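You operate a simulated robot arm through the tools that you are given. There is no shell and no other tool. Be economical: measure what you need, move in short steps, check, and stop when the job is done.

You are at the controls of a simulated robot arm. One attempt, no reset.

Task
Wipe the brown stain out of the steel drawer, push it home and switch the steam box on.
Fine: use the grey felt pad and put it back; switch on last. Where these are worked on the way, their far stop is far enough and under half their travel is too little: steel drawer. What is to be rubbed or washed off counts as gone when no trace of it is left.

The check looks at the end state, three seconds after you hand in, the way a careful person would. Anything else that was tipped, shoved, dropped, spilled or broken makes it a failure.

Robot
A 6-joint arm with a fingered hand, hanging from a carriage that runs on a rail from [543, 0] to [-1937, 0] (x, y) and turns from -332 to 356 degrees about z. Base frame: it is fixed where the carriage stands at the start and does not move with it; the origin is on the floor, on the carriage's upright axis, x ahead of it, y to its left, z up; the surface under the hand at the start is at about z = 780. Lengths are in mm, angles in degrees, forces in N, time in s.
With the tool pointing down near the work surface it reaches from about 100 to 620 mm from the robot's upright axis, wherever it stands. Its first joint turns from -166.0 to 166.0 degrees. Places, roughly: steam knob [600, 100, 900]; steel drawer [600, 300, 800]. Payload 4 kg.
The tool frame sits at the grasp point between the pads (the TCP): z along the fingers, y along the line on which they close. The tips reach 29 mm beyond it. Largest opening 100 mm; the body of the gripper starts 34 mm behind the TCP. The gripper is a hand of 5 fingers: y runs from the thumb to the fingers, the wrist lies at [-15, -114, -189] in the tool frame, and closing takes about 1.5 s.
Orientation is told as [roll, pitch, yaw] about the base's x, y, z axes, in that order, counted from this pose: with the fingers straight down and the wrist toward the robot, the tool's x, y and z point along [0, 1, 0], [1, 0, 0] and [0, 0, -1] of the base frame.

Tools
- The arm moves only by the tool send_rows. Its argument "commands" is a list of rows, each an object of numbers (a shift or turn left out is 0, a gripper value left out holds the last): "dx", "dy", "dz": the shift along the tool's x, y, z in mm; "ax", "ay", "az": the turn, a rotation vector about the tool's x, y, z in degrees. In form: [{"dx": .., "dy": .., "dz": .., "ax": .., "ay": .., "az": ..}, ...]. A call has 1 to 12 rows; each row is the pose to reach, as a shift and turn from the pose commanded when the call began, along the tool's axes at that moment. "hand" is the closure, from 0 (fully open) to 1 (shut), set as the call begins (left out, the last holds). A row lasts 0.2 s, in which the tool goes at most 50 mm and 8.6 degrees; a call with a longer step from one row to the next is refused whole, and so is a gripper value outside its range. Where a pose cannot be reached the arm comes as near as it can. A force on the tool above 80 N (or 10 N above the force at the start of the call, whichever is more), or a blocked arm, ends the call early, and 0.2 s more pass. The fingers move at their own pace (about 108 mm/s each) and stop on an object; they squeeze with about 30 N. The grip force told is the motor's: it shows also when the fingers shut on nothing. Time passes only in rows, and 0.2 s behind the last, so rows that repeat a pose let the fingers close. It gives the time, the measured TCP pose, the force on the tool (base axes), the opening and the grip force at its end, in the units of the frame above (readings bear some noise), with the torque about the TCP (base axes, N m) and any sound that the robot's microphone picked up, and new pictures: "pictures" is both (left out), scene, wrist or none.
- Cameras (640 x 400 px; columns grow to the right, rows downward): "scene" is now at [244.5, 39.7, 1718.1]; the picture's right is [0.64, -0.77, 0.00], its down [-0.69, -0.58, -0.42] and it looks along [0.32, 0.27, -0.91] (base axes); focal length 296 px, centre (320, 200). "wrist" rides on the gripper at [66, -86, -121] in the tool frame; the picture's right is [-0.76, 0.31, -0.58], its down [-0.59, -0.70, 0.40] and it looks along [-0.28, 0.64, 0.71] (tool axes); focal length 247 px, centre (320, 200). There is no depth. A picture from a camera that has moved, and an enlarged one, comes with that camera's place and axes in the base frame and with its lens.
- lift_body(by): slides the trunk up (or, below 0, down) by that many mm; the arm and the scene camera ride with it, the base frame stays. It gives what a move gives, with no picture.
- roll_base(legs): drives the robot by 1 to 6 legs, each [ahead, left, turn to the left] in mm, mm and degrees, along the robot's own axes; the way and the turn of a leg run together, so that a leg with both is an arc; at most 1500 mm and 180 degrees a leg. The arm and the cameras ride along, it lands a little off, and it stops where it bumps. It keeps to its track: a leg is cut to what the track allows. It gives what a move gives, and a new picture of the scene camera.
- preshape(shape): the hand has 5 fingers and takes this shape, open, in about a second: jaw (thumb against the fingers, like two jaws); tri (thumb and two fingers); tip (a fingertip pinch); poke (one finger out to press); point (the index stretched); flat (the hand flat); cup (the hand cupped); fist (a fist). The gripper value then closes the fingers along that shape, each until it touches; the sizes above hold for jaw. It gives what a move gives, with no picture.
- turn_head(pan, tilt): turns the head with the scene camera to pan (to the left, within 155 degrees either way) and tilt (down, from -29 to 69), counted from straight ahead of the robot. It gives what a move gives, and a new picture of the scene camera.
- inspect(camera, box): a new picture of the part [left, top, right, bottom] of that camera's present view, enlarged. No time passes.
- close_job(): hands the job in; it is judged then, once.

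Go step by step. Nothing tells you exact positions but the pictures and the camera data: compare them with the known pose of the tool, close in by small moves and look again before you grip or let go. The budget is 120 turns and 260 pictures, counting those below and the enlarged ones. Unless the task says otherwise, let go and move clear before handing in, and close with one line.

The tools are called after "Emit:" as a command line: name --argument value ..., lists and objects as JSON in quotes. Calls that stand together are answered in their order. send_rows: Moves the arm, as the interface text tells. Its arguments: {"type":"object","properties":{"commands":{"type":"array","items":{"type":"object","properties":{"dx":{"type":"number"},"dy":{"type":"number"},"dz":{"type":"number"},"ax":{"type":"number"},"ay":{"type":"number"},"az":{"type":"number"}}}},"hand":{"type":"number"},"pictures":{"type":"string","enum":["both","scene","wrist","none"]}},"required":["commands"]} The other tools are called the same way: lift_body (by) slides the trunk up or down; preshape (shape) gives the hand a shape; roll_base (legs) drives the base; turn_head (pan, tilt) turns the head that bears the scene camera; inspect (camera, box) takes an enlarged picture of a part of a camera's view; close_job () hands the job in.

At the start:

```text
clock: 0.0
position: [469.2, 166.5, 1240.3]
ee_rot: [0.2, -0.2, 0.1]
force: [-0.4, 1.1, -0.5]
wrist_torque: [0.02, -0.01, 0.03]
grip_width: 99.7
grasp_force: 0.1
shape: jaw
trunk travel left (down, up): [-451.0, 149.0]
robot x, y, heading: [-1.2, 1.9, 0.2]
head pan, tilt: [40.1, 65.1]
```

scene: 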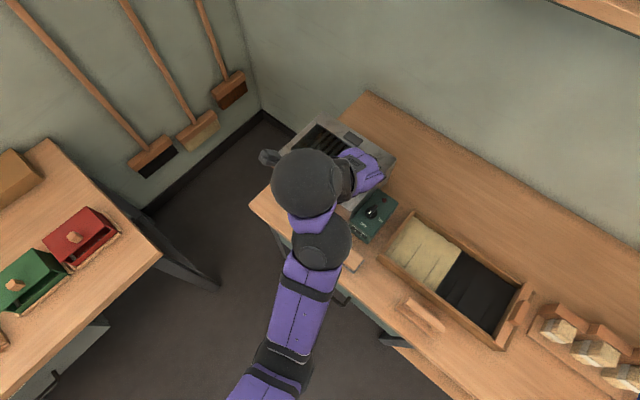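
wrist: 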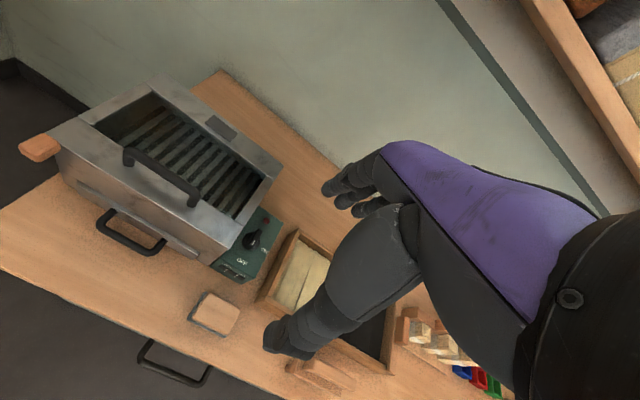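

I see the steel steam box with a drawer handle at the front, a green switch box beside it, a small block in front and a tray with cloths. I'll enlarge the views to identify things.

Emit:
inspect --camera "wrist" --box '[0, 60, 320, 260]'

Emit:
inspect --camera "wrist" --box '[160, 200, 480, 400]'

Emit:
inspect --camera "scene" --box '[320, 170, 640, 370]'

```text
2.00 times, centred on (160, 160) of wrist
camera zoom: at [382.7, 231.2, 1362.4], right [0.31, -0.76, 0.58], down [-0.7, -0.59, -0.4], along [0.64, -0.28, -0.71], focal length 494 px, centre (640, 280)
```

zoom: 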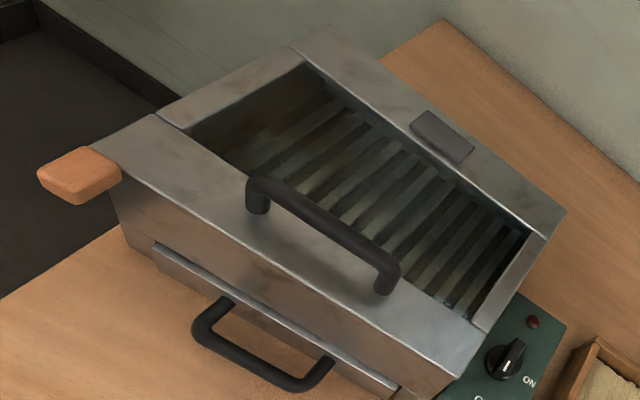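

```text
2.00 times, centred on (320, 300) of wrist
camera zoom: at [382.7, 231.2, 1362.4], right [0.31, -0.76, 0.58], down [-0.7, -0.59, -0.4], along [0.64, -0.28, -0.71], focal length 494 px, centre (320, 0)
```

zoom: 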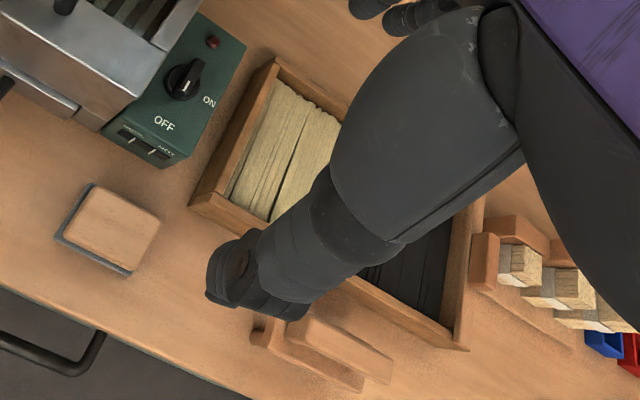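

```text
2.00 times, centred on (480, 270) of scene
camera zoom: at [244.5, 39.7, 1718.1], right [0.64, -0.77, 0.0], down [-0.69, -0.58, -0.42], along [0.32, 0.27, -0.91], focal length 591 px, centre (0, 60)
```

zoom: 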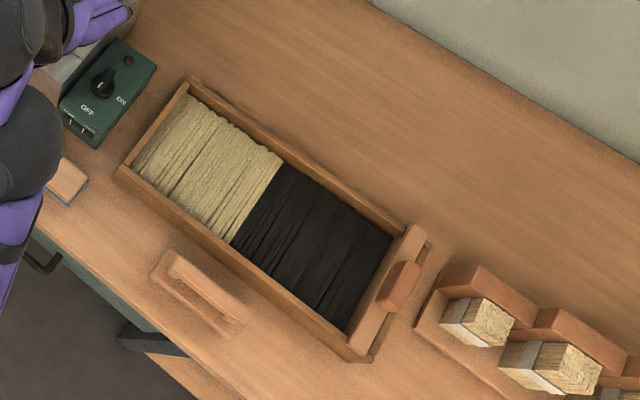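

The felt pad is the small wooden block with grey felt below, about [475,125]. I'll move the arm aside for an unobstructed look at the box.

Emit:
send_rows --commands '[{"dx": -45}, {"dx": -90}, {"dx": -135}, {"dx": -180}, {"dx": -225}, {"dx": -270}, {"dx": -300}]' --pictures "both"

Emit:
turn_head --pan 30 --tilt 52

```text
clock: 1.6
position: [469.5, -133.0, 1239.2]
ee_rot: [0.1, -0.2, 0.1]
force: [-0.4, 0.4, -0.6]
wrist_torque: [0.01, -0.03, 0.0]
grip_width: 99.8
grasp_force: 0.2
shape: jaw
trunk travel left (down, up): [-451.0, 149.0]
robot x, y, heading: [5.9, -0.6, 0.2]
head pan, tilt: [40.1, 65.1]
camera scene: at [244.5, 39.8, 1718.1], right [0.64, -0.76, 0.0], down [-0.69, -0.58, -0.42], along [0.32, 0.27, -0.91], focal length 296 px, centre (320, 200)
camera wrist: at [382.1, -67.9, 1360.8], right [0.31, -0.76, 0.58], down [-0.7, -0.59, -0.4], along [0.65, -0.28, -0.71], focal length 247 px, centre (320, 200)
```

scene: 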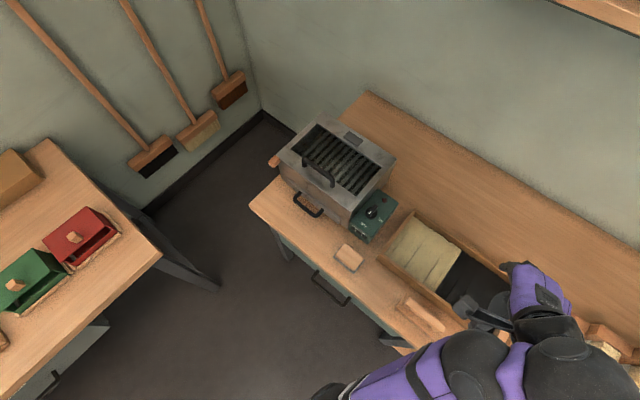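
wrist: 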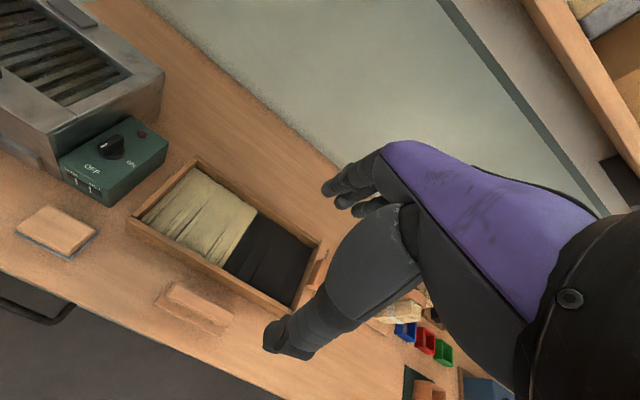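

```text
clock: 2.4
position: [469.3, -132.6, 1240.9]
ee_rot: [0.0, -0.3, 0.2]
force: [0.5, 0.0, 0.5]
wrist_torque: [0.01, 0.01, 0.03]
grip_width: 99.9
grasp_force: 0.1
shape: jaw
trunk travel left (down, up): [-451.0, 149.0]
robot x, y, heading: [-0.2, 1.6, -0.1]
head pan, tilt: [30.0, 52.0]
camera scene: at [263.2, 38.3, 1733.7], right [0.5, -0.87, 0.0], down [-0.68, -0.39, -0.62], along [0.53, 0.31, -0.79], focal length 296 px, centre (320, 200)
```

scene: 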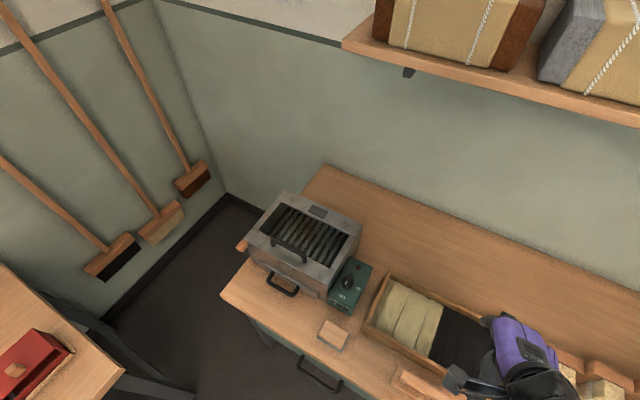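

Emit:
inspect --camera "scene" --box '[210, 170, 402, 370]'

Emit:
inspect --camera "wrist" --box '[0, 100, 200, 300]'

```text
2.00 times, centred on (306, 270) of scene
camera zoom: at [263.2, 38.3, 1733.7], right [0.5, -0.87, 0.0], down [-0.68, -0.39, -0.62], along [0.53, 0.31, -0.79], focal length 591 px, centre (348, 60)
```

zoom: 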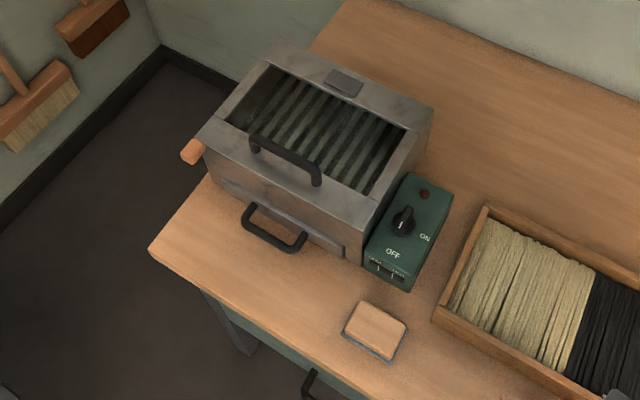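

```text
2.00 times, centred on (100, 200) of wrist
camera zoom: at [382.3, -67.4, 1360.9], right [0.31, -0.76, 0.58], down [-0.7, -0.59, -0.4], along [0.65, -0.28, -0.71], focal length 494 px, centre (760, 200)
```

zoom: 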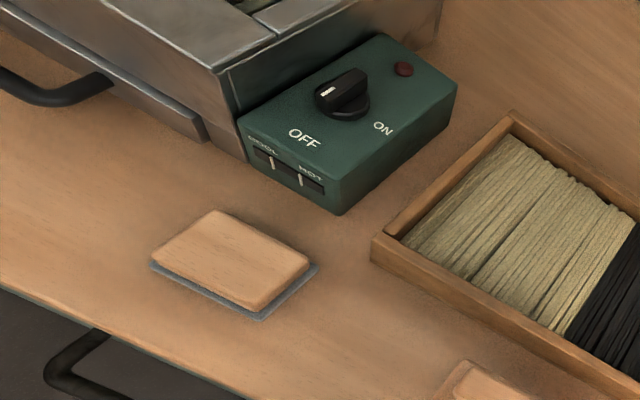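

The pad is at about [475,117], axis-aligned (46 × 73 mm). The drawer handle bar is at about [501,326,~820] and the drawer front at x≈543. I'll go above the handle with a half-closed hand and measure it closer.

Emit:
send_rows --commands '[{"dx": 46, "dy": 3}, {"dx": 92, "dy": 6}, {"dx": 138, "dy": 9}, {"dx": 184, "dy": 12}, {"dx": 230, "dy": 15}, {"dx": 276, "dy": 18}, {"dx": 322, "dy": 21}, {"dx": 368, "dy": 24}, {"dx": 414, "dy": 27}, {"dx": 459, "dy": 30}]' --hand 0.6 --pictures "none"

Emit:
send_rows --commands '[{"dz": 45}, {"dz": 90}, {"dz": 135}, {"dz": 180}, {"dz": 225}, {"dz": 240}]' --pictures "both"

```text
clock: 4.5
position: [499.0, 327.1, 1241.4]
ee_rot: [0.2, -0.2, 0.1]
force: [-0.1, -0.7, -1.4]
wrist_torque: [0.01, 0.02, 0.01]
grip_width: 40.3
grasp_force: 0.1
shape: jaw
trunk travel left (down, up): [-451.0, 149.0]
robot x, y, heading: [0.5, 3.6, -0.1]
head pan, tilt: [30.0, 52.0]
```

```text
clock: 6.0
position: [446.0, 300.0, 1111.4]
ee_rot: [0.2, -0.1, 0.1]
force: [0.4, -0.3, 0.2]
wrist_torque: [-0.02, -0.01, -0.02]
grip_width: 40.3
grasp_force: 0.0
shape: jaw
out of reach, approached as far as the arm can: row 2, 3, 4, 5, 6
trunk travel left (down, up): [-451.0, 149.0]
robot x, y, heading: [3.3, -0.4, -0.1]
head pan, tilt: [30.0, 52.0]
camera scene: at [263.2, 38.2, 1733.7], right [0.5, -0.87, 0.0], down [-0.68, -0.39, -0.62], along [0.53, 0.31, -0.79], focal length 296 px, centre (320, 200)
camera wrist: at [358.8, 365.1, 1231.8], right [0.31, -0.76, 0.58], down [-0.7, -0.59, -0.4], along [0.64, -0.28, -0.71], focal length 247 px, centre (320, 200)
```

scene: 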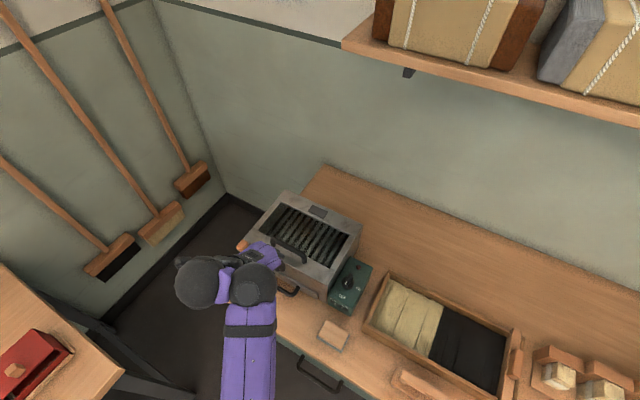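
wrist: 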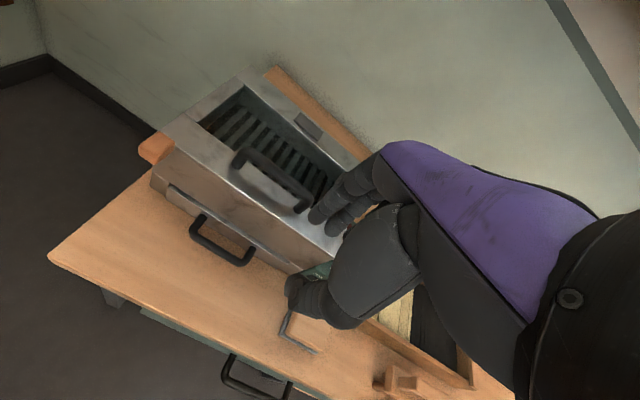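

The spot is out of reach from here, so I'll lift the hand back, then move the carriage ahead and lower the trunk.

Emit:
send_rows --commands '[{"dz": -45, "dy": -20}, {"dz": -90, "dy": -50}, {"dz": -135, "dy": -90}, {"dz": -180, "dy": -120}, {"dz": -200, "dy": -150}]' --pictures "none"

Emit:
roll_base --legs '[[130, 0, 0]]'

Emit:
lift_body --by -200

```text
refused: row 2 steps farther than a row can; nothing moved
```

```text
clock: 7.2
position: [574.7, 298.8, 1110.4]
ee_rot: [0.1, -0.1, 0.1]
force: [0.2, 0.2, 0.5]
wrist_torque: [-0.01, 0.0, -0.01]
grip_width: 40.4
grasp_force: 0.0
shape: jaw
trunk travel left (down, up): [-451.0, 149.0]
robot x, y, heading: [126.4, -2.3, -0.1]
head pan, tilt: [30.0, 52.0]
camera scene: at [393.7, 38.0, 1733.7], right [0.5, -0.87, 0.0], down [-0.68, -0.39, -0.62], along [0.53, 0.31, -0.79], focal length 296 px, centre (320, 200)
```

scene: 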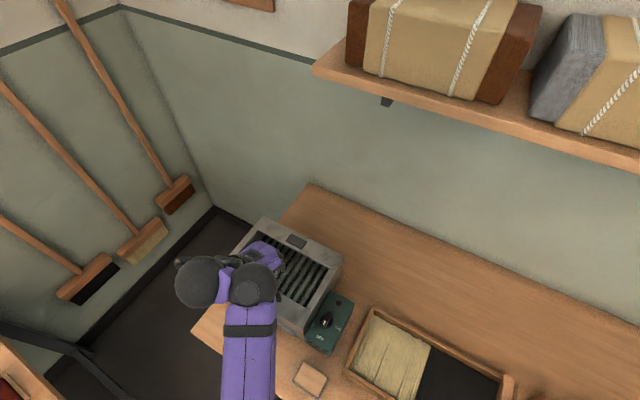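

```text
clock: 8.9
position: [579.1, 303.5, 959.5]
ee_rot: [1.2, -1.7, -0.2]
force: [-23.2, -1.7, 29.9]
wrist_torque: [-0.14, 1.47, -0.2]
grip_width: 35.6
grasp_force: 24.2
shape: jaw
trunk travel left (down, up): [-284.0, 316.0]
robot x, y, heading: [127.0, 0.7, -0.2]
head pan, tilt: [30.0, 52.0]
stopped: the force on the tool passed its limit at 106 N (the readings are from after the stop); the commanded pose is now the measured one
```

The refused move left the hand over the box, and lowering the trunk pressed it onto the lid. I'll raise straight back up and check.

Emit:
lift_body --by 160

Emit:
inspect --camera "wrist" --box '[80, 0, 480, 400]'

```text
clock: 10.7
position: [580.9, 302.1, 1116.0]
ee_rot: [1.0, -1.6, -0.2]
force: [-0.2, 0.0, -0.1]
wrist_torque: [0.02, 0.0, -0.02]
grip_width: 21.2
grasp_force: 30.2
shape: jaw
trunk travel left (down, up): [-444.0, 156.0]
robot x, y, heading: [136.4, 0.6, -0.3]
head pan, tilt: [30.0, 52.0]
```

```text
1.00 times, centred on (280, 200) of wrist (not enlarged: the box is as wide or as high as the picture)
camera zoom: at [492.3, 366.1, 1236.4], right [0.29, -0.77, 0.57], down [-0.69, -0.58, -0.43], along [0.66, -0.27, -0.7], focal length 247 px, centre (360, 200)
```

zoom: 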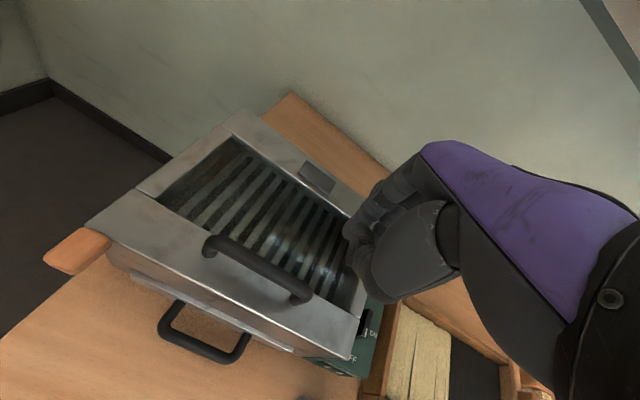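

Emit:
inspect --camera "wrist" --box '[220, 120, 420, 320]'

Emit:
inspect --camera "scene" --box '[160, 200, 400, 400]'

```text
2.00 times, centred on (320, 220) of wrist
camera zoom: at [492.3, 366.1, 1236.4], right [0.29, -0.77, 0.57], down [-0.69, -0.58, -0.43], along [0.66, -0.27, -0.7], focal length 494 px, centre (320, 160)
```

zoom: 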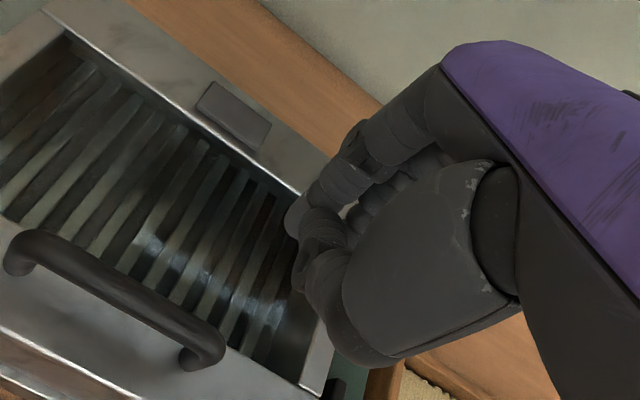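

```text
2.00 times, centred on (280, 300) of scene
camera zoom: at [393.5, 38.0, 1726.4], right [0.5, -0.87, 0.0], down [-0.68, -0.39, -0.62], along [0.53, 0.31, -0.79], focal length 591 px, centre (400, 0)
```

zoom: 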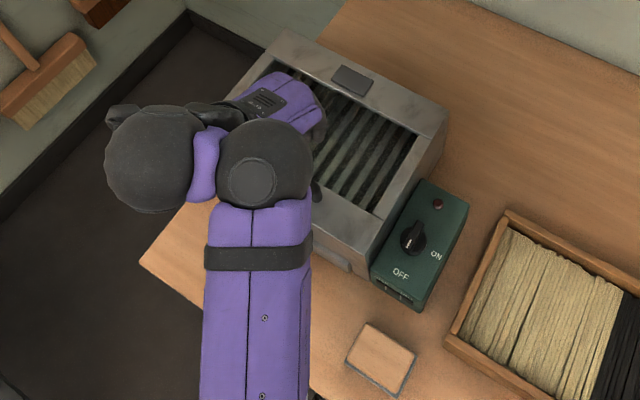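

Nothing is held and the box looks unmoved. I'll retract the hand in small steps before any further body moves.

Emit:
send_rows --commands '[{"dz": -20}, {"dz": -20, "dy": -40}, {"dz": -20, "dy": -80}, {"dz": -20, "dy": -120}, {"dz": -20, "dy": -160}, {"dz": -20, "dy": -200}]' --hand 0.6 --pictures "wrist"

```text
clock: 12.1
position: [413.1, 273.9, 1096.1]
ee_rot: [2.3, -1.2, 0.6]
force: [0.0, 0.7, -0.2]
wrist_torque: [-0.04, 0.03, -0.02]
grip_width: 21.1
grasp_force: 30.1
shape: jaw
out of reach, approached as far as the arm can: row 4, 5, 6
trunk travel left (down, up): [-444.0, 156.0]
robot x, y, heading: [133.6, -0.8, 0.0]
head pan, tilt: [30.0, 52.0]
camera wrist: at [323.1, 334.5, 1217.4], right [0.3, -0.78, 0.55], down [-0.69, -0.58, -0.44], along [0.66, -0.25, -0.71], focal length 247 px, centre (320, 200)
```

wrist: 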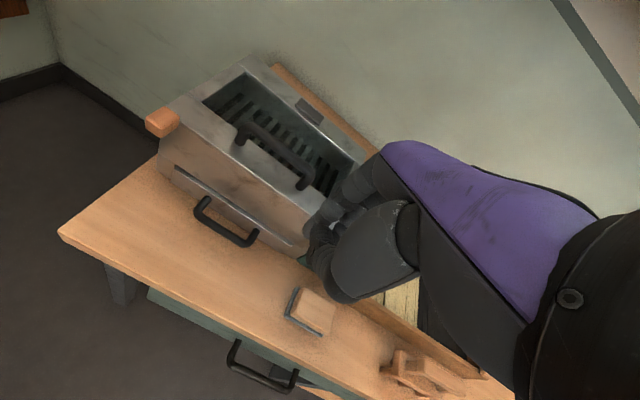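

Emit:
preshape --shape "jaw"

Emit:
inspect --camera "wrist" --box '[220, 120, 420, 320]'

```text
clock: 13.0
position: [411.8, 275.0, 1095.0]
ee_rot: [2.2, -1.2, 0.7]
force: [-1.0, -0.1, -0.1]
wrist_torque: [-0.02, 0.01, 0.0]
grip_width: 99.8
grasp_force: 0.0
shape: jaw
trunk travel left (down, up): [-444.0, 156.0]
robot x, y, heading: [128.2, -0.3, 0.1]
head pan, tilt: [30.0, 52.0]
```

```text
2.00 times, centred on (320, 220) of wrist
camera zoom: at [323.5, 334.8, 1217.4], right [0.3, -0.78, 0.55], down [-0.69, -0.58, -0.44], along [0.66, -0.25, -0.71], focal length 494 px, centre (320, 160)
```

zoom: 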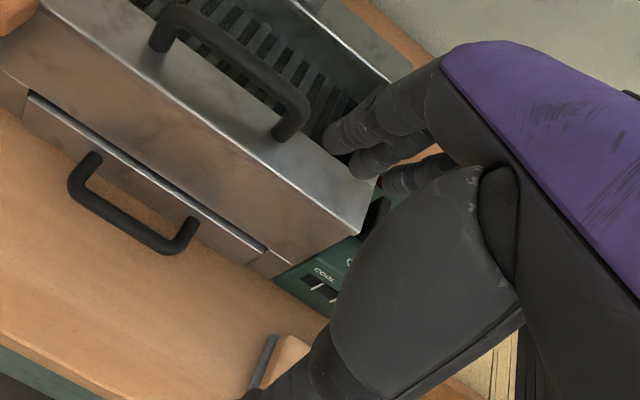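

Hand is open and fine. Lower the trunk with the hand over clear table.

Emit:
lift_body --by -130

Emit:
inspect --camera "wrist" --box '[0, 0, 640, 400]'

Emit:
turn_head --pan 45 --tilt 65

```text
clock: 14.6
position: [411.8, 275.2, 965.2]
ee_rot: [2.3, -1.2, 0.7]
force: [-0.8, -0.6, 0.4]
wrist_torque: [0.04, 0.01, 0.01]
grip_width: 100.0
grasp_force: 0.1
shape: jaw
trunk travel left (down, up): [-314.0, 286.0]
robot x, y, heading: [129.8, 1.0, 0.0]
head pan, tilt: [30.0, 52.0]
```

```text
1.00 times, centred on (320, 200) of wrist (not enlarged: the box is as wide or as high as the picture)
camera zoom: at [323.4, 334.7, 1087.4], right [0.3, -0.78, 0.55], down [-0.69, -0.58, -0.44], along [0.66, -0.25, -0.71], focal length 247 px, centre (320, 200)
```

zoom: 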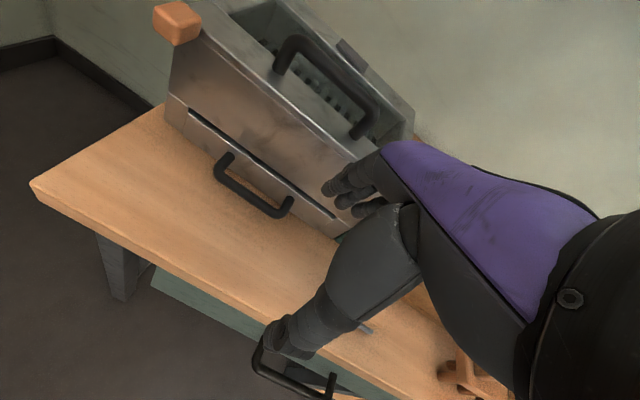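

```text
clock: 15.4
position: [413.4, 274.7, 964.4]
ee_rot: [2.3, -1.1, 0.7]
force: [-0.9, 0.2, -0.3]
wrist_torque: [0.03, 0.0, -0.02]
grip_width: 99.9
grasp_force: 0.0
shape: jaw
trunk travel left (down, up): [-314.0, 286.0]
robot x, y, heading: [129.0, -1.9, -0.2]
head pan, tilt: [45.0, 65.0]
camera scene: at [371.5, 43.4, 1581.0], right [0.71, -0.71, 0.0], down [-0.64, -0.64, -0.42], along [0.3, 0.3, -0.91], focal length 296 px, centre (320, 200)
```

scene: 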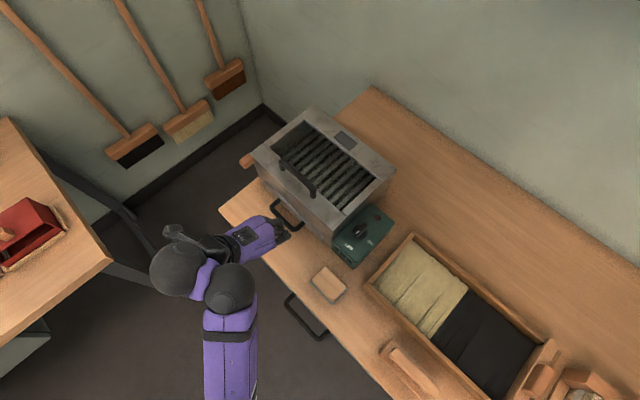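

Emit:
inspect --camera "wrist" --box '[160, 100, 360, 240]'

Emit:
inspect --camera "scene" --box '[220, 150, 400, 310]'

```text
2.86 times, centred on (260, 170) of wrist
camera zoom: at [323.3, 334.7, 1087.4], right [0.3, -0.78, 0.55], down [-0.69, -0.58, -0.44], along [0.66, -0.25, -0.71], focal length 706 px, centre (491, 286)
```

zoom: 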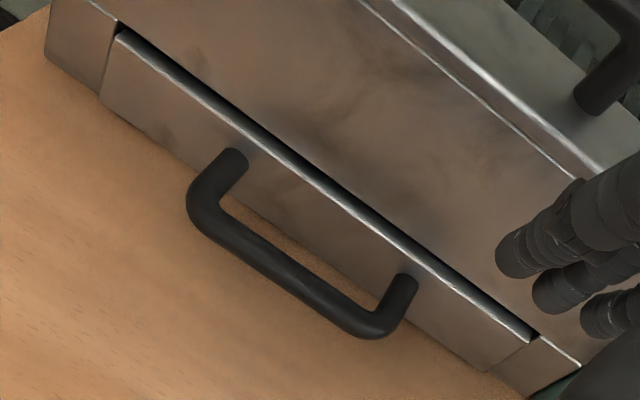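

```text
2.50 times, centred on (310, 230) of scene
camera zoom: at [371.5, 43.4, 1581.0], right [0.71, -0.71, 0.0], down [-0.64, -0.64, -0.42], along [0.3, 0.3, -0.91], focal length 739 px, centre (345, 125)
```

zoom: 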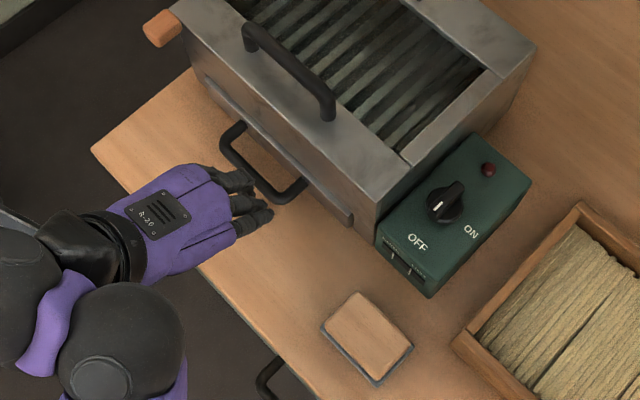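

Handle bar is at about [506,330,818], mounts at y 282–378, panel at x≈535. I'll use the tri shape, narrowed, and come over the bar.

Emit:
preshape --shape "tri"

Emit:
send_rows --commands '[{"dx": 14, "dy": 22, "ax": 1.2, "ay": -2.3, "az": 0.7}, {"dx": 28, "dy": 44, "ax": 1.2, "ay": -2.3, "az": 0.7}, {"dx": 42, "dy": 66, "ax": 1.2, "ay": -2.3, "az": 0.7}, {"dx": 55, "dy": 85, "dz": 10, "ax": 1.2, "ay": -2.3, "az": 0.7}, {"dx": 55, "dy": 85, "dz": 30, "ax": 1.2, "ay": -2.3, "az": 0.7}]' --hand 0.7

Emit:
inspect --camera "wrist" --box '[120, 140, 440, 400]'

Emit:
inspect --camera "scene" --box '[200, 150, 380, 310]'

```text
clock: 16.3
position: [411.6, 275.5, 966.0]
ee_rot: [2.3, -1.2, 0.6]
force: [-0.2, -0.7, 0.2]
wrist_torque: [-0.02, 0.0, 0.01]
grip_width: 99.8
grasp_force: 0.1
shape: tri
trunk travel left (down, up): [-314.0, 286.0]
robot x, y, heading: [132.2, -3.4, 0.0]
head pan, tilt: [45.0, 65.0]
```

```text
clock: 17.5
position: [497.8, 332.2, 940.0]
ee_rot: [-0.1, 0.2, 0.0]
force: [0.5, -0.9, 0.8]
wrist_torque: [-0.01, 0.04, 0.0]
grip_width: 30.5
grasp_force: 0.0
shape: tri
out of reach, approached as far as the arm can: row 1
trunk travel left (down, up): [-314.0, 286.0]
robot x, y, heading: [131.0, 3.9, 0.0]
head pan, tilt: [45.0, 65.0]
camera scene: at [371.5, 43.4, 1581.0], right [0.71, -0.71, 0.0], down [-0.64, -0.64, -0.42], along [0.3, 0.3, -0.91], focal length 296 px, centre (320, 200)
camera wrist: at [411.9, 398.9, 1062.7], right [0.31, -0.76, 0.58], down [-0.71, -0.59, -0.4], along [0.64, -0.28, -0.72], focal length 247 px, centre (320, 200)
```

scene: 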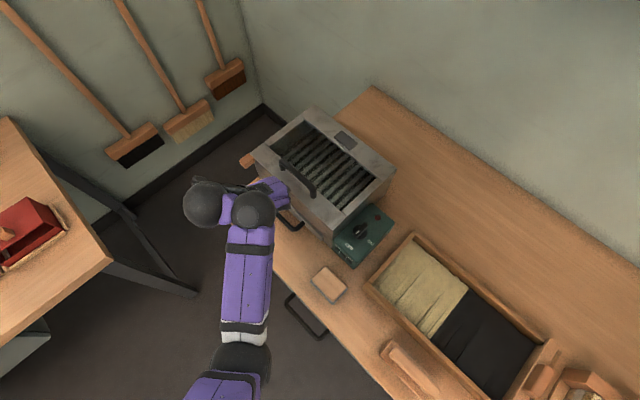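
wrist: 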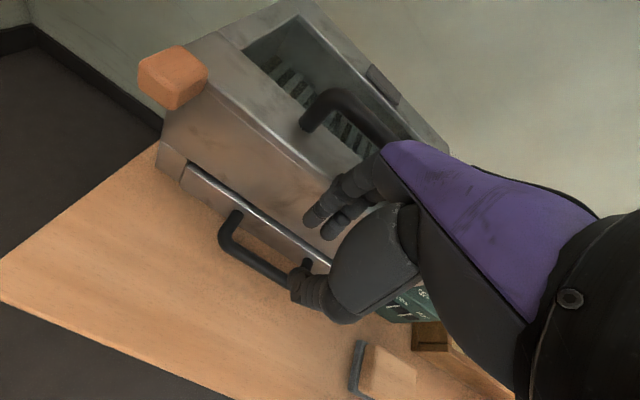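

```text
1.54 times, centred on (280, 270) of wrist
camera zoom: at [411.9, 398.9, 1062.7], right [0.31, -0.76, 0.58], down [-0.71, -0.59, -0.4], along [0.64, -0.28, -0.72], focal length 380 px, centre (382, 92)
```

zoom: 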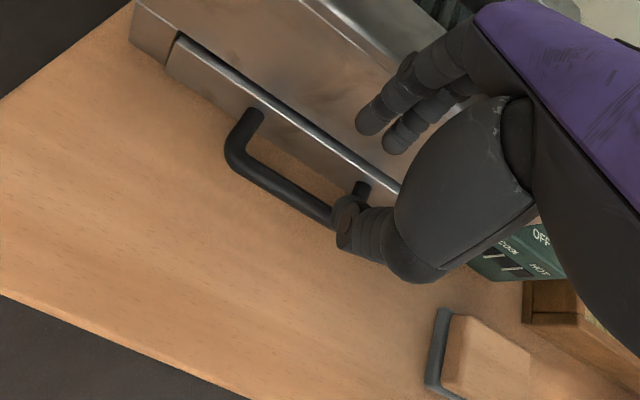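

```text
2.50 times, centred on (290, 230) of scene
camera zoom: at [371.5, 43.4, 1581.0], right [0.71, -0.71, 0.0], down [-0.64, -0.64, -0.42], along [0.3, 0.3, -0.91], focal length 739 px, centre (395, 125)
```

zoom: 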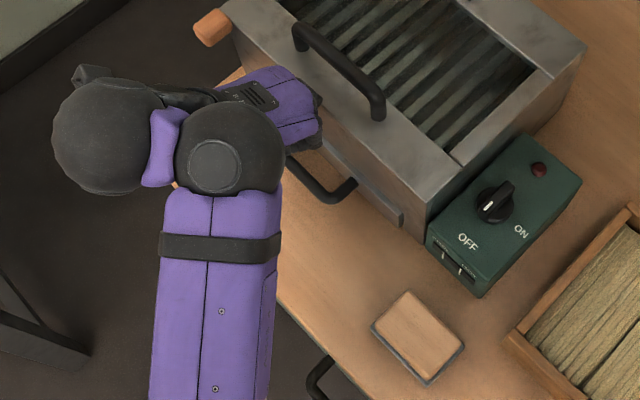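

Fingers sit at x≈522, thumb at x≈475, so a shift of +5 puts the bar between them. Descend in two stages.

Emit:
send_rows --commands '[{"dy": 5, "dz": 20}, {"dy": 5, "dz": 40}, {"dy": 5, "dz": 60}, {"dy": 5, "dz": 75}]' --pictures "wrist"

Emit:
inspect --camera "wrist" --box '[180, 120, 420, 320]'

```text
clock: 18.5
position: [483.2, 321.4, 934.5]
ee_rot: [-0.1, 0.2, 0.0]
force: [-0.2, 0.4, -0.3]
wrist_torque: [0.02, 0.05, -0.02]
grip_width: 30.0
grasp_force: 0.0
shape: tri
out of reach, approached as far as the arm can: row 1, 2, 3, 4
trunk travel left (down, up): [-314.0, 286.0]
robot x, y, heading: [131.9, 0.5, -0.1]
head pan, tilt: [45.0, 65.0]
camera wrist: at [397.5, 389.0, 1055.0], right [0.31, -0.76, 0.58], down [-0.7, -0.59, -0.4], along [0.64, -0.28, -0.71], focal length 247 px, centre (320, 200)
```

wrist: 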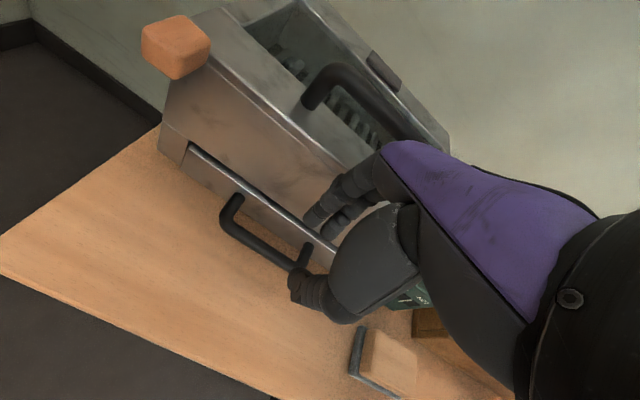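

```text
2.00 times, centred on (300, 220) of wrist
camera zoom: at [397.5, 389.0, 1055.0], right [0.31, -0.76, 0.58], down [-0.7, -0.59, -0.4], along [0.64, -0.28, -0.71], focal length 494 px, centre (360, 160)
```

zoom: 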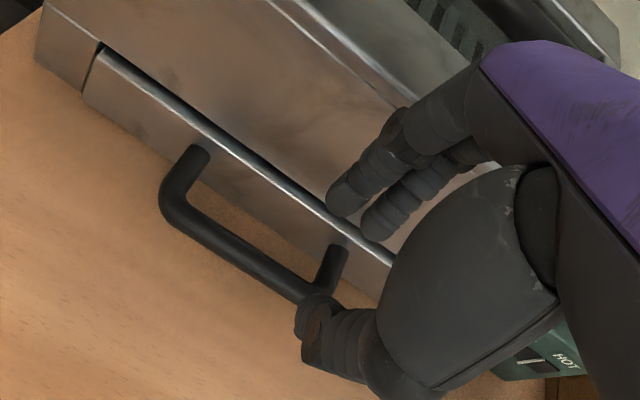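

Vertical reach is limited by trunk height. I'll restore the pose above the handle and lower with the trunk instead.

Emit:
send_rows --commands '[{"dx": 9, "dy": 19, "dz": -15}]' --pictures "none"

```text
clock: 18.9
position: [502.8, 331.9, 946.9]
ee_rot: [0.0, 0.0, 0.0]
force: [0.0, 0.6, -0.4]
wrist_torque: [0.02, -0.03, 0.03]
grip_width: 30.3
grasp_force: 0.0
shape: tri
trunk travel left (down, up): [-314.0, 286.0]
robot x, y, heading: [132.5, -0.3, -0.3]
head pan, tilt: [45.0, 65.0]
```

Emit:
lift_body --by -75

Emit:
inspect --camera "wrist" --box '[180, 120, 420, 320]'

```text
clock: 20.0
position: [500.9, 331.5, 872.3]
ee_rot: [-0.1, 0.2, 0.0]
force: [-1.4, 0.0, -0.3]
wrist_torque: [0.01, 0.03, -0.05]
grip_width: 29.6
grasp_force: 0.0
shape: tri
trunk travel left (down, up): [-239.0, 361.0]
robot x, y, heading: [133.1, -2.2, -0.4]
head pan, tilt: [45.0, 65.0]
```

```text
2.00 times, centred on (300, 220) of wrist
camera zoom: at [414.8, 397.8, 993.3], right [0.31, -0.76, 0.58], down [-0.7, -0.59, -0.4], along [0.64, -0.28, -0.71], focal length 494 px, centre (360, 160)
```

zoom: 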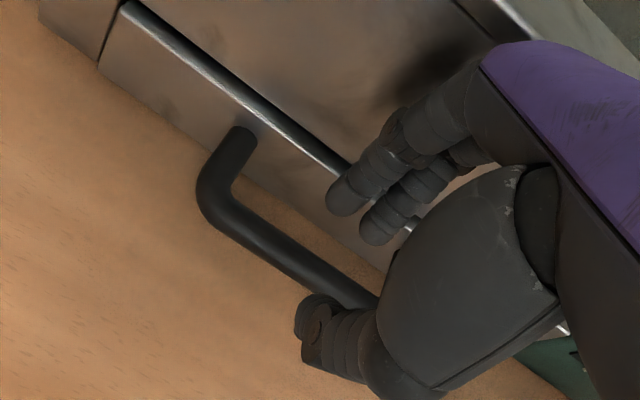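

Emit:
send_rows --commands '[{"dy": 5}]' --pictures "none"

Emit:
lift_body --by -46

Emit:
inspect --camera "wrist" --box '[180, 120, 420, 320]'

```text
clock: 20.4
position: [504.1, 331.8, 871.7]
ee_rot: [0.0, 0.0, 0.2]
force: [-12.8, -0.2, 3.3]
wrist_torque: [-0.03, -0.28, -0.16]
grip_width: 28.1
grasp_force: 0.0
shape: tri
trunk travel left (down, up): [-239.0, 361.0]
robot x, y, heading: [126.5, 0.9, 0.2]
head pan, tilt: [45.0, 65.0]
```

```text
clock: 21.3
position: [505.6, 334.3, 832.3]
ee_rot: [0.3, -0.5, 0.0]
force: [-23.6, -7.5, 56.2]
wrist_torque: [-0.56, -2.39, -0.37]
grip_width: 27.5
grasp_force: 0.1
shape: tri
trunk travel left (down, up): [-193.0, 407.0]
robot x, y, heading: [129.2, -1.6, 0.0]
head pan, tilt: [45.0, 65.0]
```

```text
2.00 times, centred on (300, 220) of wrist
camera zoom: at [419.2, 399.3, 952.2], right [0.3, -0.76, 0.58], down [-0.7, -0.59, -0.41], along [0.65, -0.28, -0.71], focal length 494 px, centre (360, 160)
```

zoom: 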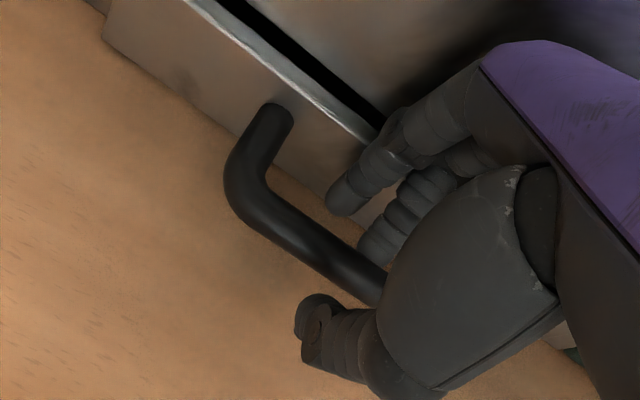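

Fingers are behind the bar but a knuckle is pressing on the panel edge. Ease back a little and close.

Emit:
send_rows --commands '[{"dz": -4, "dy": -3}, {"dz": -4, "dy": -3}]' --pictures "none"

Emit:
send_rows --commands '[{}, {}, {}, {}, {}]' --hand 1.0 --pictures "wrist"

```text
clock: 21.9
position: [502.4, 333.7, 831.9]
ee_rot: [0.2, 0.1, 0.0]
force: [-8.2, 0.5, 29.6]
wrist_torque: [-0.26, -1.09, -0.08]
grip_width: 29.1
grasp_force: 0.1
shape: tri
trunk travel left (down, up): [-193.0, 407.0]
robot x, y, heading: [129.4, 1.6, -0.0]
head pan, tilt: [45.0, 65.0]
```

```text
clock: 23.1
position: [504.1, 332.8, 832.1]
ee_rot: [0.0, 0.0, 0.0]
force: [-3.7, 1.8, 21.8]
wrist_torque: [-0.18, -0.68, -0.01]
grip_width: 11.7
grasp_force: 30.4
shape: tri
trunk travel left (down, up): [-193.0, 407.0]
robot x, y, heading: [132.3, 4.2, -0.2]
head pan, tilt: [45.0, 65.0]
camera wrist: at [417.8, 398.7, 952.5], right [0.31, -0.76, 0.58], down [-0.7, -0.59, -0.4], along [0.64, -0.28, -0.71], focal length 247 px, centre (320, 200)
```

wrist: 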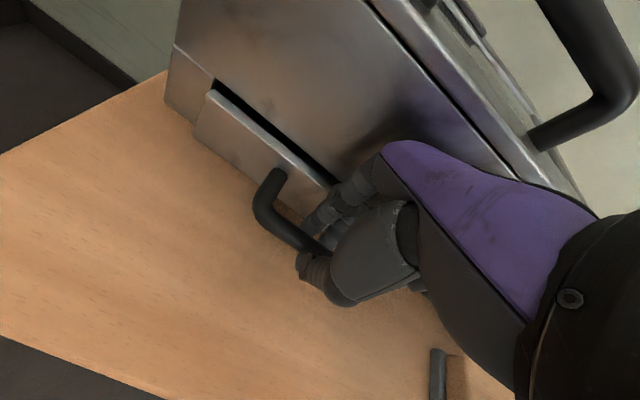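

Handle gripped (11.7 mm). Pull slowly toward −x.

Emit:
send_rows --commands '[{"dz": -2, "dy": -8}, {"dz": -2, "dy": -20}, {"dz": -2, "dy": -35}, {"dz": -2, "dy": -50}, {"dz": -2, "dy": -65}, {"dz": -2, "dy": -80}]' --pictures "both"

```text
clock: 24.5
position: [442.9, 330.1, 830.3]
ee_rot: [1.7, -0.3, 0.8]
force: [-1.3, 13.1, 59.5]
wrist_torque: [-0.12, -2.09, 0.09]
grip_width: 12.7
grasp_force: 29.7
shape: tri
out of reach, approached as far as the arm can: row 4, 5, 6
trunk travel left (down, up): [-193.0, 407.0]
robot x, y, heading: [133.4, -1.9, -0.1]
head pan, tilt: [45.0, 65.0]
camera scene: at [373.2, 46.9, 1461.5], right [0.71, -0.71, 0.0], down [-0.64, -0.64, -0.43], along [0.3, 0.3, -0.9], focal length 296 px, centre (320, 200)
camera wrist: at [355.9, 391.8, 952.8], right [0.31, -0.77, 0.56], down [-0.69, -0.59, -0.42], along [0.65, -0.25, -0.72], focal length 247 px, centre (320, 200)
```

scene: 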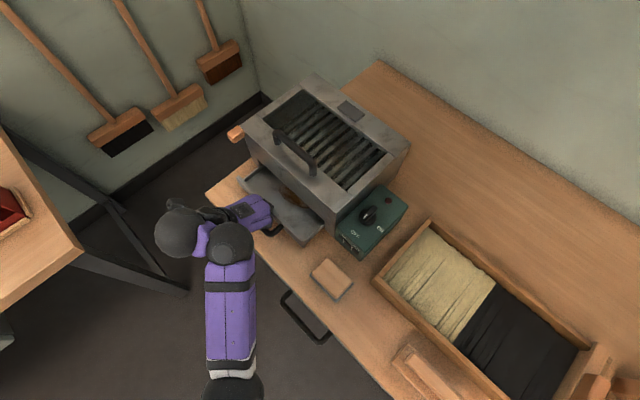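
wrist: 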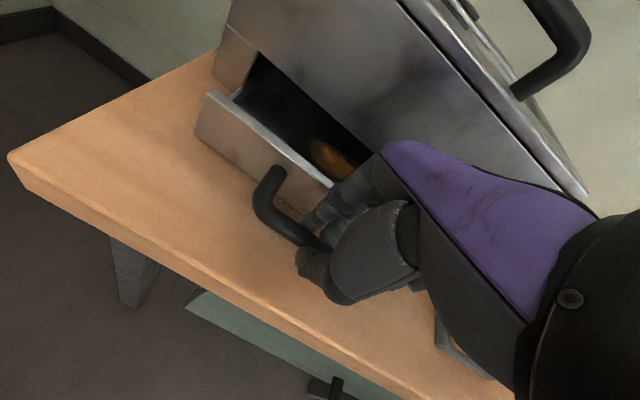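

Drawer is coming, and a brown stain shows inside. The arm hits its reach, so I'll relieve the vertical load and pull by rolling the base back.

Emit:
send_rows --commands '[{"dz": -4, "ax": 0.3, "ay": -1.7, "az": 0.8}, {"dz": -4, "ax": 0.3, "ay": -1.7, "az": 0.8}]' --pictures "none"

Emit:
roll_base --legs '[[-50, 0, 0]]'

```text
clock: 25.1
position: [444.9, 330.3, 829.7]
ee_rot: [1.7, -0.4, 0.8]
force: [-1.6, 13.6, 63.9]
wrist_torque: [-0.15, -2.22, 0.11]
grip_width: 12.9
grasp_force: 30.0
shape: tri
out of reach, approached as far as the arm can: row 1, 2
trunk travel left (down, up): [-193.0, 407.0]
robot x, y, heading: [130.3, 1.4, 0.1]
head pan, tilt: [45.0, 65.0]
```

```text
clock: 26.0
position: [393.5, 330.9, 830.1]
ee_rot: [1.8, -0.4, 0.7]
force: [-1.4, 12.7, 63.2]
wrist_torque: [-0.14, -2.28, 0.08]
grip_width: 13.1
grasp_force: 30.0
shape: tri
trunk travel left (down, up): [-193.0, 407.0]
robot x, y, heading: [81.5, -2.0, 0.1]
head pan, tilt: [45.0, 65.0]
camera scene: at [323.9, 47.0, 1460.8], right [0.71, -0.71, 0.0], down [-0.64, -0.64, -0.43], along [0.3, 0.3, -0.9], focal length 296 px, centre (320, 200)
```

scene: 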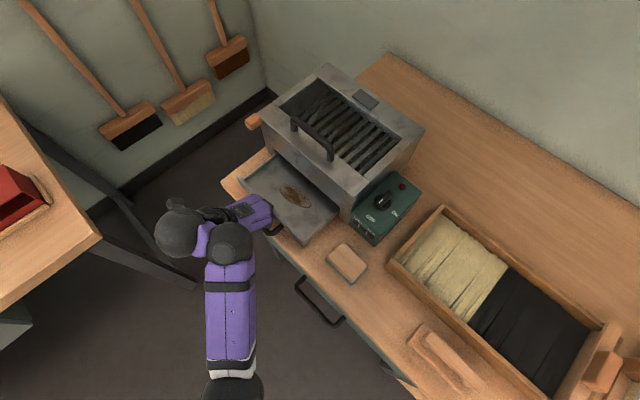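

Emit:
lift_body --by 4

Emit:
roll_base --legs '[[-40, 0, 0]]'

Emit:
inspect --camera "scene" --box '[220, 70, 460, 290]'

```text
clock: 26.5
position: [390.7, 329.4, 831.3]
ee_rot: [1.7, -0.2, 0.8]
force: [2.4, 19.4, -2.5]
wrist_torque: [0.32, -0.15, 0.25]
grip_width: 11.8
grasp_force: 30.3
shape: tri
trunk travel left (down, up): [-197.0, 403.0]
robot x, y, heading: [80.6, -1.1, 0.3]
head pan, tilt: [45.0, 65.0]
```

```text
clock: 27.4
position: [352.9, 328.8, 835.2]
ee_rot: [1.8, -0.5, 0.7]
force: [2.4, 12.3, 17.0]
wrist_torque: [0.23, -0.24, 0.15]
grip_width: 12.8
grasp_force: 29.7
shape: tri
trunk travel left (down, up): [-197.0, 403.0]
robot x, y, heading: [40.7, 1.9, -0.1]
head pan, tilt: [45.0, 65.0]
camera scene: at [283.3, 45.8, 1464.6], right [0.71, -0.71, 0.0], down [-0.64, -0.64, -0.42], along [0.3, 0.3, -0.91], focal length 296 px, centre (320, 200)
```

scene: 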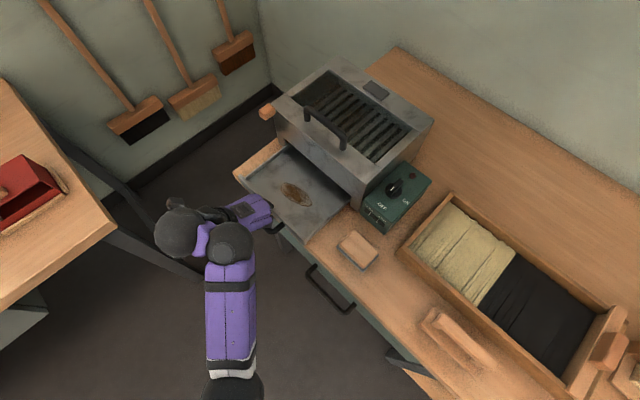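

```text
1.82 times, centred on (340, 180) of scene
camera zoom: at [283.3, 45.8, 1464.6], right [0.71, -0.71, 0.0], down [-0.64, -0.64, -0.42], along [0.3, 0.3, -0.91], focal length 538 px, centre (284, 236)
```

zoom: 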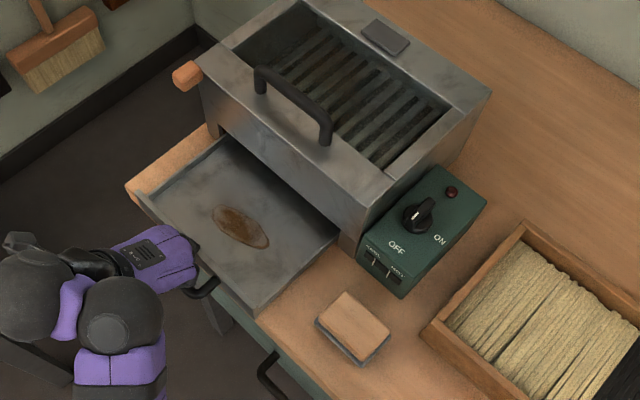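

Emit:
roll_base --legs '[[-30, 0, 0]]'

Emit:
inspect --camera "scene" --box '[220, 70, 460, 290]'

```text
clock: 28.2
position: [335.3, 326.8, 838.5]
ee_rot: [1.9, -1.2, 0.6]
force: [47.9, 3.9, 20.6]
wrist_torque: [0.23, -1.79, -0.06]
grip_width: 26.9
grasp_force: 29.9
shape: tri
trunk travel left (down, up): [-197.0, 403.0]
robot x, y, heading: [12.5, 2.2, 0.3]
head pan, tilt: [45.0, 65.0]
camera scene: at [259.3, 44.8, 1466.3], right [0.71, -0.71, 0.01], down [-0.64, -0.64, -0.43], along [0.31, 0.3, -0.9], focal length 296 px, centre (320, 200)
```

scene: 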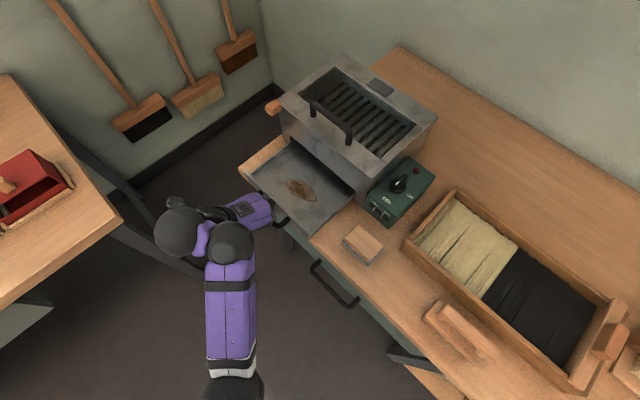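

```text
1.82 times, centred on (340, 180) of scene
camera zoom: at [259.3, 44.8, 1466.3], right [0.71, -0.71, 0.01], down [-0.64, -0.64, -0.43], along [0.31, 0.3, -0.9], focal length 538 px, centre (284, 236)
```

zoom: 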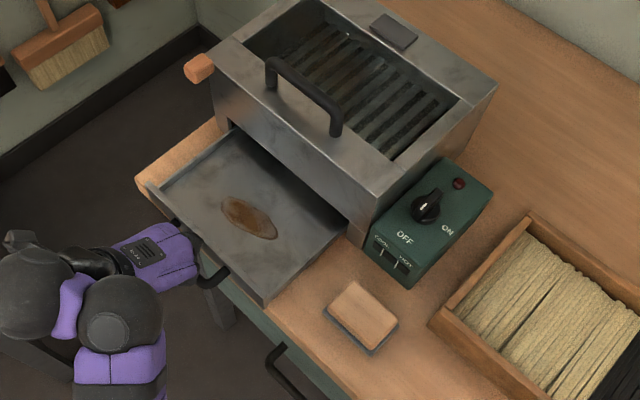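

Far stop reached (pull force rises to 48 N). Ease forward, then release.

Emit:
roll_base --legs '[[15, 0, 0]]'

Emit:
send_rows --commands '[{}, {}, {}, {}]' --hand 0.65 --pictures "wrist"

```text
clock: 29.0
position: [347.8, 328.7, 842.5]
ee_rot: [2.2, -1.4, 0.4]
force: [24.4, -0.5, 42.6]
wrist_torque: [0.35, -1.41, -0.07]
grip_width: 11.1
grasp_force: 29.7
shape: tri
trunk travel left (down, up): [-197.0, 403.0]
robot x, y, heading: [25.5, -3.2, 0.0]
head pan, tilt: [45.0, 65.0]
camera scene: at [271.8, 44.8, 1465.6], right [0.71, -0.71, 0.0], down [-0.64, -0.64, -0.43], along [0.3, 0.3, -0.9], focal length 296 px, centre (320, 200)
```

scene: 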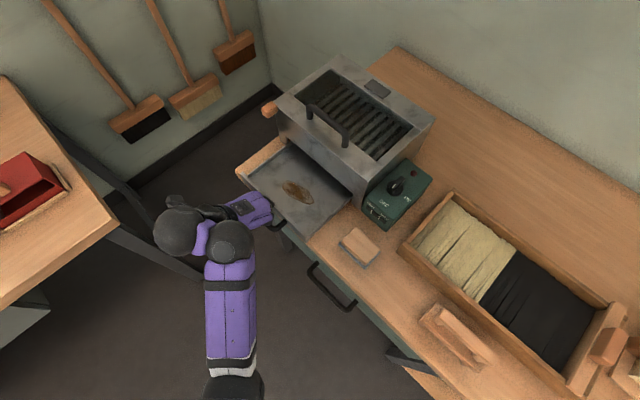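

```text
clock: 30.0
position: [342.3, 327.5, 841.4]
ee_rot: [2.2, -1.2, 0.4]
force: [1.8, 0.5, 27.7]
wrist_torque: [0.19, -0.67, 0.05]
grip_width: 36.2
grasp_force: 0.1
shape: tri
trunk travel left (down, up): [-197.0, 403.0]
robot x, y, heading: [24.8, -2.0, 0.2]
head pan, tilt: [45.0, 65.0]
camera wrist: at [253.7, 388.6, 962.8], right [0.3, -0.78, 0.55], down [-0.69, -0.58, -0.44], along [0.66, -0.25, -0.71], focal length 247 px, centre (320, 200)
```

wrist: 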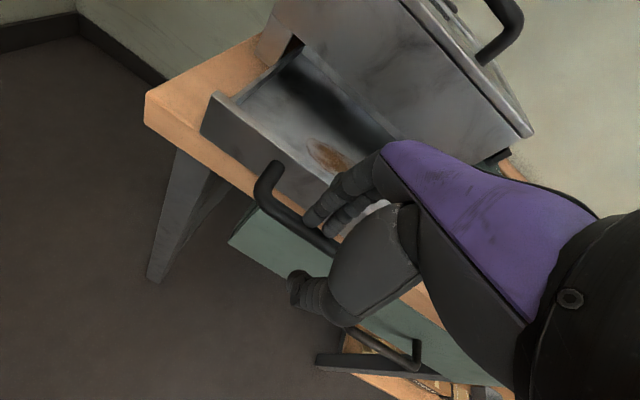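

Released. Lift straight up with the trunk.

Emit:
lift_body --by 150

Emit:
inspect --camera "wrist" --box '[0, 0, 640, 400]'

```text
clock: 31.8
position: [341.8, 326.1, 989.2]
ee_rot: [2.0, -1.1, 0.4]
force: [-0.1, -0.4, -0.3]
wrist_torque: [0.0, -0.05, 0.0]
grip_width: 35.1
grasp_force: 0.1
shape: tri
trunk travel left (down, up): [-347.0, 253.0]
robot x, y, heading: [28.4, 1.3, 0.3]
head pan, tilt: [45.0, 65.0]
```

```text
1.00 times, centred on (320, 200) of wrist (not enlarged: the box is as wide or as high as the picture)
camera zoom: at [251.9, 386.9, 1111.0], right [0.3, -0.77, 0.56], down [-0.69, -0.58, -0.43], along [0.66, -0.25, -0.71], focal length 247 px, centre (320, 200)
```

zoom: 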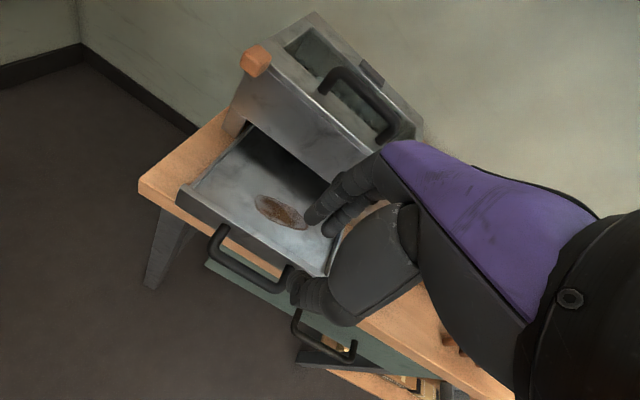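

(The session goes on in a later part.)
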